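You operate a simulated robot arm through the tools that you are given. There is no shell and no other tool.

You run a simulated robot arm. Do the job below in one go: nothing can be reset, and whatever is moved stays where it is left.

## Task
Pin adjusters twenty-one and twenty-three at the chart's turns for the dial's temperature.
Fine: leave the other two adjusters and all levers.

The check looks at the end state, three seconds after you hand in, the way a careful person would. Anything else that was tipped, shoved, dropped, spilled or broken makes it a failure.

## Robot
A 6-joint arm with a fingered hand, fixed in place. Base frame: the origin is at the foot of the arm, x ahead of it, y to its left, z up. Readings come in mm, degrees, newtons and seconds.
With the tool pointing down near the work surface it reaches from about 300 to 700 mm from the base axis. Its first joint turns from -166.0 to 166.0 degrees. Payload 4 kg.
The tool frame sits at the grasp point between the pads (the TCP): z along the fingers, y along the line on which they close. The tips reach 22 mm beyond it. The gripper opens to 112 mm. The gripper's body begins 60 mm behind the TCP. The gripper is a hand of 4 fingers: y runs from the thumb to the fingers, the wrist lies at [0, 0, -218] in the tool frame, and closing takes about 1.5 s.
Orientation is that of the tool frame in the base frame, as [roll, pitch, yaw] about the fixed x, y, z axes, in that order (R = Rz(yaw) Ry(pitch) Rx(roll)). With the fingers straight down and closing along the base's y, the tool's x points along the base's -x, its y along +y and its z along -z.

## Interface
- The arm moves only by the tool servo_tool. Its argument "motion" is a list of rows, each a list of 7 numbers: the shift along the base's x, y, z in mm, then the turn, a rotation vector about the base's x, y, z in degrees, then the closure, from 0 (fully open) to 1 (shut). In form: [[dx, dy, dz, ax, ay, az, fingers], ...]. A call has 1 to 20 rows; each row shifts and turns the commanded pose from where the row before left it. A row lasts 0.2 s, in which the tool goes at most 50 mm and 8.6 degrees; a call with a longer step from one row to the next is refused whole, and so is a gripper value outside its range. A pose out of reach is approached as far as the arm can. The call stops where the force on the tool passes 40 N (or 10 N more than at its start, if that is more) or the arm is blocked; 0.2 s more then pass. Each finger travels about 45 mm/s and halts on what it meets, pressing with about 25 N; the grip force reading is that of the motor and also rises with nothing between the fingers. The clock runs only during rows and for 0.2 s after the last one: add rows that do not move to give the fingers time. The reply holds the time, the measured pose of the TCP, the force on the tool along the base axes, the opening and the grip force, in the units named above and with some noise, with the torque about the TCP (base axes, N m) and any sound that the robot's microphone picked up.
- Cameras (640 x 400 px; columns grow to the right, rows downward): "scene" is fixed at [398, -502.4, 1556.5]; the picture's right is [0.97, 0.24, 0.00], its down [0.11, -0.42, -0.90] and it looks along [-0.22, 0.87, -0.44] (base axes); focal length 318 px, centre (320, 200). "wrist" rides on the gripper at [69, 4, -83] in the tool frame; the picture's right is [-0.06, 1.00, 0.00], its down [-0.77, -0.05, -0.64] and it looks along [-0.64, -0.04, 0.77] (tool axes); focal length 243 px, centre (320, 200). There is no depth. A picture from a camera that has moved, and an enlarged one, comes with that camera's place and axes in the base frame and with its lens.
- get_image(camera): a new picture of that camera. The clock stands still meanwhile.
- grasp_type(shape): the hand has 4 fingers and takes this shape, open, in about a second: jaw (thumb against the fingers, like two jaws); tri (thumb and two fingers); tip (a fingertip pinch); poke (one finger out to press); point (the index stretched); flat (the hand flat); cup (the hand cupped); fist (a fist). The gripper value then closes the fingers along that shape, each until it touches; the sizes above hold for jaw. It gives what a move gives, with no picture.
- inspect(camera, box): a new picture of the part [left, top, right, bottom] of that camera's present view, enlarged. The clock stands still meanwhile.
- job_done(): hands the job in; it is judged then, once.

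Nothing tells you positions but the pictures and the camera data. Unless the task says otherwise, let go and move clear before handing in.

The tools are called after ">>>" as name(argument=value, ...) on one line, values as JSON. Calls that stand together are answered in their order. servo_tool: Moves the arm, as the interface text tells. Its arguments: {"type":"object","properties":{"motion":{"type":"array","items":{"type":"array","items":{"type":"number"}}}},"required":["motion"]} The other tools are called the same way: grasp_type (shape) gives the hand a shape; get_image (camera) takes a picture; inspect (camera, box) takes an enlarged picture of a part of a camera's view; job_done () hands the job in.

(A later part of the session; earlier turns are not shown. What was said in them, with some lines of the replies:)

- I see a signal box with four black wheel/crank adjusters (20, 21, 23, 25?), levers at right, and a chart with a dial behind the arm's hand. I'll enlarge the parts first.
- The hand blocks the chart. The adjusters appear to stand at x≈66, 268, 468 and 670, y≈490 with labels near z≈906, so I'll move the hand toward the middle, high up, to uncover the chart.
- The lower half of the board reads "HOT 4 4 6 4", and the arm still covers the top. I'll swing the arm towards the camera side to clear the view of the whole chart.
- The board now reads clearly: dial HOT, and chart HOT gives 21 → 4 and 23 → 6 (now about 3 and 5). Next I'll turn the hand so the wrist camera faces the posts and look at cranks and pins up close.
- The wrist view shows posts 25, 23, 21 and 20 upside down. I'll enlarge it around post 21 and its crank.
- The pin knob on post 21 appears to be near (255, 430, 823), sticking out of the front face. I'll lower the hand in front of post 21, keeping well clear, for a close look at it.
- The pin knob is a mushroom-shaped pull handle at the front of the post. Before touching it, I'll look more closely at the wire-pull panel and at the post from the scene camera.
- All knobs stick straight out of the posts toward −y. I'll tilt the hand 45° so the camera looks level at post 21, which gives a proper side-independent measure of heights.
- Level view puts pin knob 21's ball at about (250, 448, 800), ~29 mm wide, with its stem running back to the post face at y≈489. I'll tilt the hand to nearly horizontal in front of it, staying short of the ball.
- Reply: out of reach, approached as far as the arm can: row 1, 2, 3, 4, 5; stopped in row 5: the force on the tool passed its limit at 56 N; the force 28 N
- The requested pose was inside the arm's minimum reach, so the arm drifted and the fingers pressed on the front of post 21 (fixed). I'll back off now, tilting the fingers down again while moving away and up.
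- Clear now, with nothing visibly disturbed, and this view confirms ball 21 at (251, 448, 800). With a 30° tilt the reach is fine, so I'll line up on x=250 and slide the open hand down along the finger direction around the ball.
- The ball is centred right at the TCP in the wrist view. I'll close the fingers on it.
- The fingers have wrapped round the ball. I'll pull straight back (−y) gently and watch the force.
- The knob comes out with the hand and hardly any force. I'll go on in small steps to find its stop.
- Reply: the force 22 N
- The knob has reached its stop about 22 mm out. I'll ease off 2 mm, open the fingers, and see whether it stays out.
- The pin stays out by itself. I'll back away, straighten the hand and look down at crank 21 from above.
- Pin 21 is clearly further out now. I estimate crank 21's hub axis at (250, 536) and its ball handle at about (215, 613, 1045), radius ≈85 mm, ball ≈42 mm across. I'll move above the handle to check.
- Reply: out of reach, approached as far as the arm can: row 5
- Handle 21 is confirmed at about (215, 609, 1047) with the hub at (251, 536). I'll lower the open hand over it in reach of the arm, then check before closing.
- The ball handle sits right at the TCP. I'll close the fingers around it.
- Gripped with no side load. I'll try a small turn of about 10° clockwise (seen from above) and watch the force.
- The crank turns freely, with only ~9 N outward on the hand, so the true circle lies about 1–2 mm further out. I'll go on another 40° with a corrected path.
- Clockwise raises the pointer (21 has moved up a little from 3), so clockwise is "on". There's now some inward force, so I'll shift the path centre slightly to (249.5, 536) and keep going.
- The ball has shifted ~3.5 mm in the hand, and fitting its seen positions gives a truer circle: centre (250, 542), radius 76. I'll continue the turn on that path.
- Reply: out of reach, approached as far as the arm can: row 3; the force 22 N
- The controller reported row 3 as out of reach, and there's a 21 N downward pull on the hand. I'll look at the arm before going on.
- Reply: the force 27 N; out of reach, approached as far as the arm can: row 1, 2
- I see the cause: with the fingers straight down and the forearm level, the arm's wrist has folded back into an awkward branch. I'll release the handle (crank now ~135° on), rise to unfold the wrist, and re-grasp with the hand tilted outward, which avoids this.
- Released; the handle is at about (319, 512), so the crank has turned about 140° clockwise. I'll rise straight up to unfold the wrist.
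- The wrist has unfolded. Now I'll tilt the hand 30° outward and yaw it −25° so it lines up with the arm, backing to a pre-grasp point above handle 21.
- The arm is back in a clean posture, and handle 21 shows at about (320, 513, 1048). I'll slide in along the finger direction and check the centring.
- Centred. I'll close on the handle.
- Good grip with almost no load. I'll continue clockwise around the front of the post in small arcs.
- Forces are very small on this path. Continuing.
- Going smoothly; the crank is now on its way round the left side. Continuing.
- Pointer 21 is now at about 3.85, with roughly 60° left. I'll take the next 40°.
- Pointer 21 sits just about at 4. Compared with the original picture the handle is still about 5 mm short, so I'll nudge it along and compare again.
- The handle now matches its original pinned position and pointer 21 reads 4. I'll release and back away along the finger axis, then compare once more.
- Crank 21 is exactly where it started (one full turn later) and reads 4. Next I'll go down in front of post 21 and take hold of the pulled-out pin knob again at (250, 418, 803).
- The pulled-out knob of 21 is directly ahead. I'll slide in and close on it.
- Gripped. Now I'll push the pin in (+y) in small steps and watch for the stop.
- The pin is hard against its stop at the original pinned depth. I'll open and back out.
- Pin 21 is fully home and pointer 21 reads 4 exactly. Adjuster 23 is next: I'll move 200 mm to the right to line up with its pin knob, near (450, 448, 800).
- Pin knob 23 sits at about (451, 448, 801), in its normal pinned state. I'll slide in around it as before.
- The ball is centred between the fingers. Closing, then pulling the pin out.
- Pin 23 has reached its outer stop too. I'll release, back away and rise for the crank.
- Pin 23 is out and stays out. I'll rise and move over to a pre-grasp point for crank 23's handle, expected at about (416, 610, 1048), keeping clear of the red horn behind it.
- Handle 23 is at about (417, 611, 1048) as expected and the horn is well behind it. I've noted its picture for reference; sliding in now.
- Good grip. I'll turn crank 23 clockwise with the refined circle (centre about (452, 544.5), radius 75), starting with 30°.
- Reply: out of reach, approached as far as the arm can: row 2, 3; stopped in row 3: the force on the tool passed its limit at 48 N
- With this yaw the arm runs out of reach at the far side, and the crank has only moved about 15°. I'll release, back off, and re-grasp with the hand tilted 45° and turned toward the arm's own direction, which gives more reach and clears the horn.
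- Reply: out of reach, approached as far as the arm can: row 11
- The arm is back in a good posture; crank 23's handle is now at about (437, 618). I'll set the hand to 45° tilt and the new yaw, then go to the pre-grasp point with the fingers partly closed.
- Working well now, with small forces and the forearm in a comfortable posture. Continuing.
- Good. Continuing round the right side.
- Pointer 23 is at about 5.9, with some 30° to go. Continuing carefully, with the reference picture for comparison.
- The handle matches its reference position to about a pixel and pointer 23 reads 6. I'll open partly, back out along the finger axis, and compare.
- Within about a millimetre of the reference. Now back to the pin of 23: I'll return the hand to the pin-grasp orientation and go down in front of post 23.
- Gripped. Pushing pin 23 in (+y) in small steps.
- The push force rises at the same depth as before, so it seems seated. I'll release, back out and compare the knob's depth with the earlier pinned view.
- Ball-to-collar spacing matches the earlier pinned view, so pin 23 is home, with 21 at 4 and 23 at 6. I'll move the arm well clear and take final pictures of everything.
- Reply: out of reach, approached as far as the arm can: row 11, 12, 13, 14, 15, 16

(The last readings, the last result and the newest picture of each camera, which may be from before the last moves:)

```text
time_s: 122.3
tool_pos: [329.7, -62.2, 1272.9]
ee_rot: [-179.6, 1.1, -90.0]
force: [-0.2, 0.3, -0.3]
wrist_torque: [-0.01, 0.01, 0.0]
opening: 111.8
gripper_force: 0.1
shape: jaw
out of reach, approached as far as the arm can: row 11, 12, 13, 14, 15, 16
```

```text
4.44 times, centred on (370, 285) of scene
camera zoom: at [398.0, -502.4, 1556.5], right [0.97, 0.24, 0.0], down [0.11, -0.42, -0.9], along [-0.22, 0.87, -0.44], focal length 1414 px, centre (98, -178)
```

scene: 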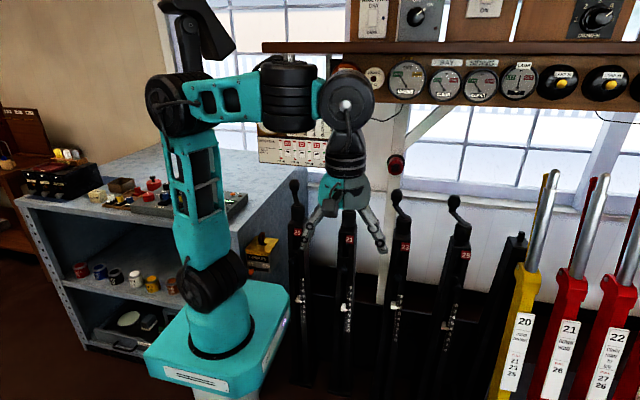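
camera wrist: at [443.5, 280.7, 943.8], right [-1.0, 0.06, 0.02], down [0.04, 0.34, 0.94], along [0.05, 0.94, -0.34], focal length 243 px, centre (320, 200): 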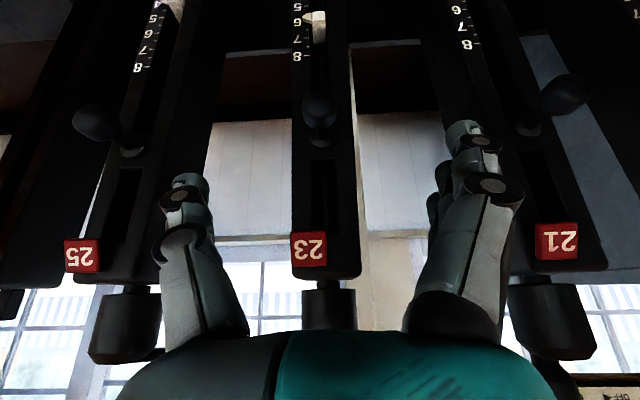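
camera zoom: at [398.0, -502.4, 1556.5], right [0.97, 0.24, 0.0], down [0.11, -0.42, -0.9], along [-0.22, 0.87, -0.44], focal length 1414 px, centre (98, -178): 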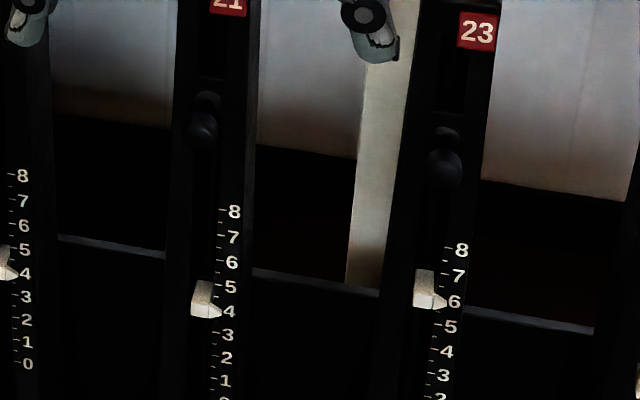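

>>> inspect(camera="scene", box=[370, 170, 420, 230])

>>> inspect(camera="scene", box=[375, 280, 415, 330])

>>> inspect(camera="scene", box=[330, 280, 360, 335])

>>> inspect(camera="scene", box=[480, 160, 640, 400])

```text
6.67 times, centred on (395, 200) of scene
camera zoom: at [398.0, -502.4, 1556.5], right [0.97, 0.24, 0.0], down [0.11, -0.42, -0.9], along [-0.22, 0.87, -0.44], focal length 2121 px, centre (-180, 200)
```

zoom: 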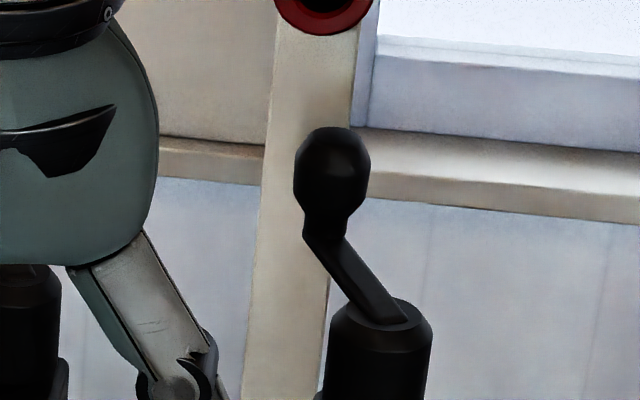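

```text
8.00 times, centred on (395, 305) of scene
camera zoom: at [398.0, -502.4, 1556.5], right [0.97, 0.24, 0.0], down [0.11, -0.42, -0.9], along [-0.22, 0.87, -0.44], focal length 2545 px, centre (-280, -640)
```

zoom: 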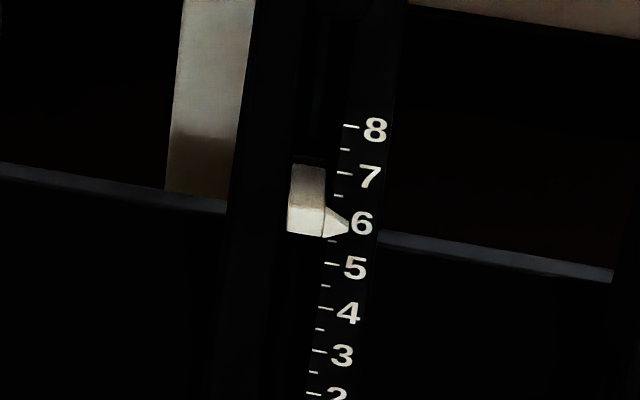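

```text
7.27 times, centred on (345, 308) of scene
camera zoom: at [398.0, -502.4, 1556.5], right [0.97, 0.24, 0.0], down [0.11, -0.42, -0.9], along [-0.22, 0.87, -0.44], focal length 2314 px, centre (138, -582)
```

zoom: 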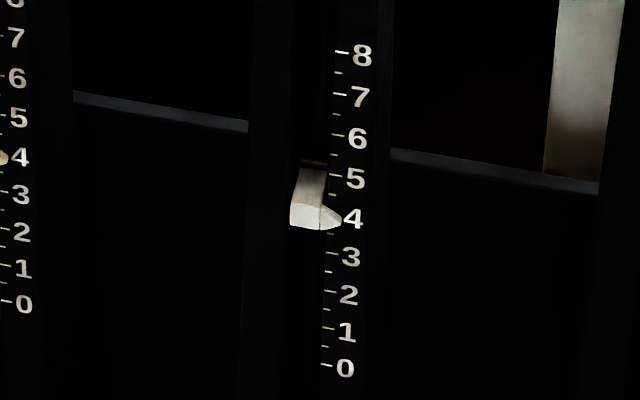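

```text
1.67 times, centred on (560, 280) of scene
camera zoom: at [398.0, -502.4, 1556.5], right [0.97, 0.24, 0.0], down [0.11, -0.42, -0.9], along [-0.22, 0.87, -0.44], focal length 530 px, centre (-80, 67)
```

zoom: 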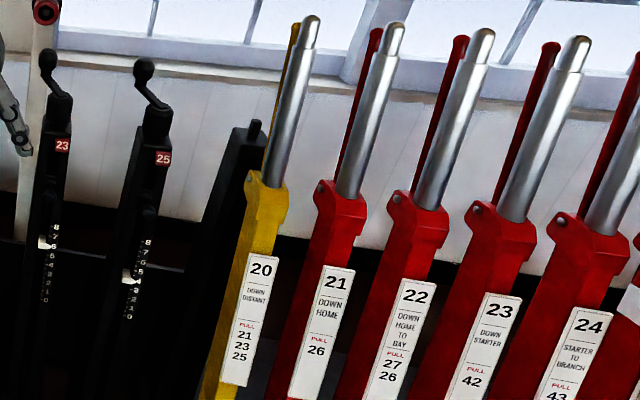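

Everything checks out: pointers at 21 → 4 and 23 → 6 (the chart's HOT row), both pin knobs fully home and both cranks back at their pin position. Adjusters 20 and 25 and all levers are untouched, and the hand is open and clear, so I'm handing in.

>>> job_done()

```text
The job is handed in.
```

The dial reads HOT, so I set adjuster 21 to 4 turns and adjuster 23 to 6, as the chart asks. I pinned both again and handed the job in; the result hasn't come back yet.

- **Settings:** each crank got one full clockwise turn. The pointers sit at 4 and 6, and both cranks are back within about 1 mm of where they were pinned at the start.
- **Pins:** I pulled each knob out about 22 mm to free the crank, then pushed it back until it stopped. In the final pictures both knobs sit as far in as they did before I started.
- **Left alone:** adjusters 20 and 25 still read 4, and I did not touch any lever.
- **Post 21 bump:** early on, a pose outside the arm's reach made it drift, and the fingers pressed against the front of post 21 with about 56 N. Nothing looked moved or damaged in the pictures afterwards.
- **Wire-pull panel:** its pointers stayed at OFF throughout, so I could not read how the turns changed the wire pull.

The hand is open and the arm is clear of the posts.
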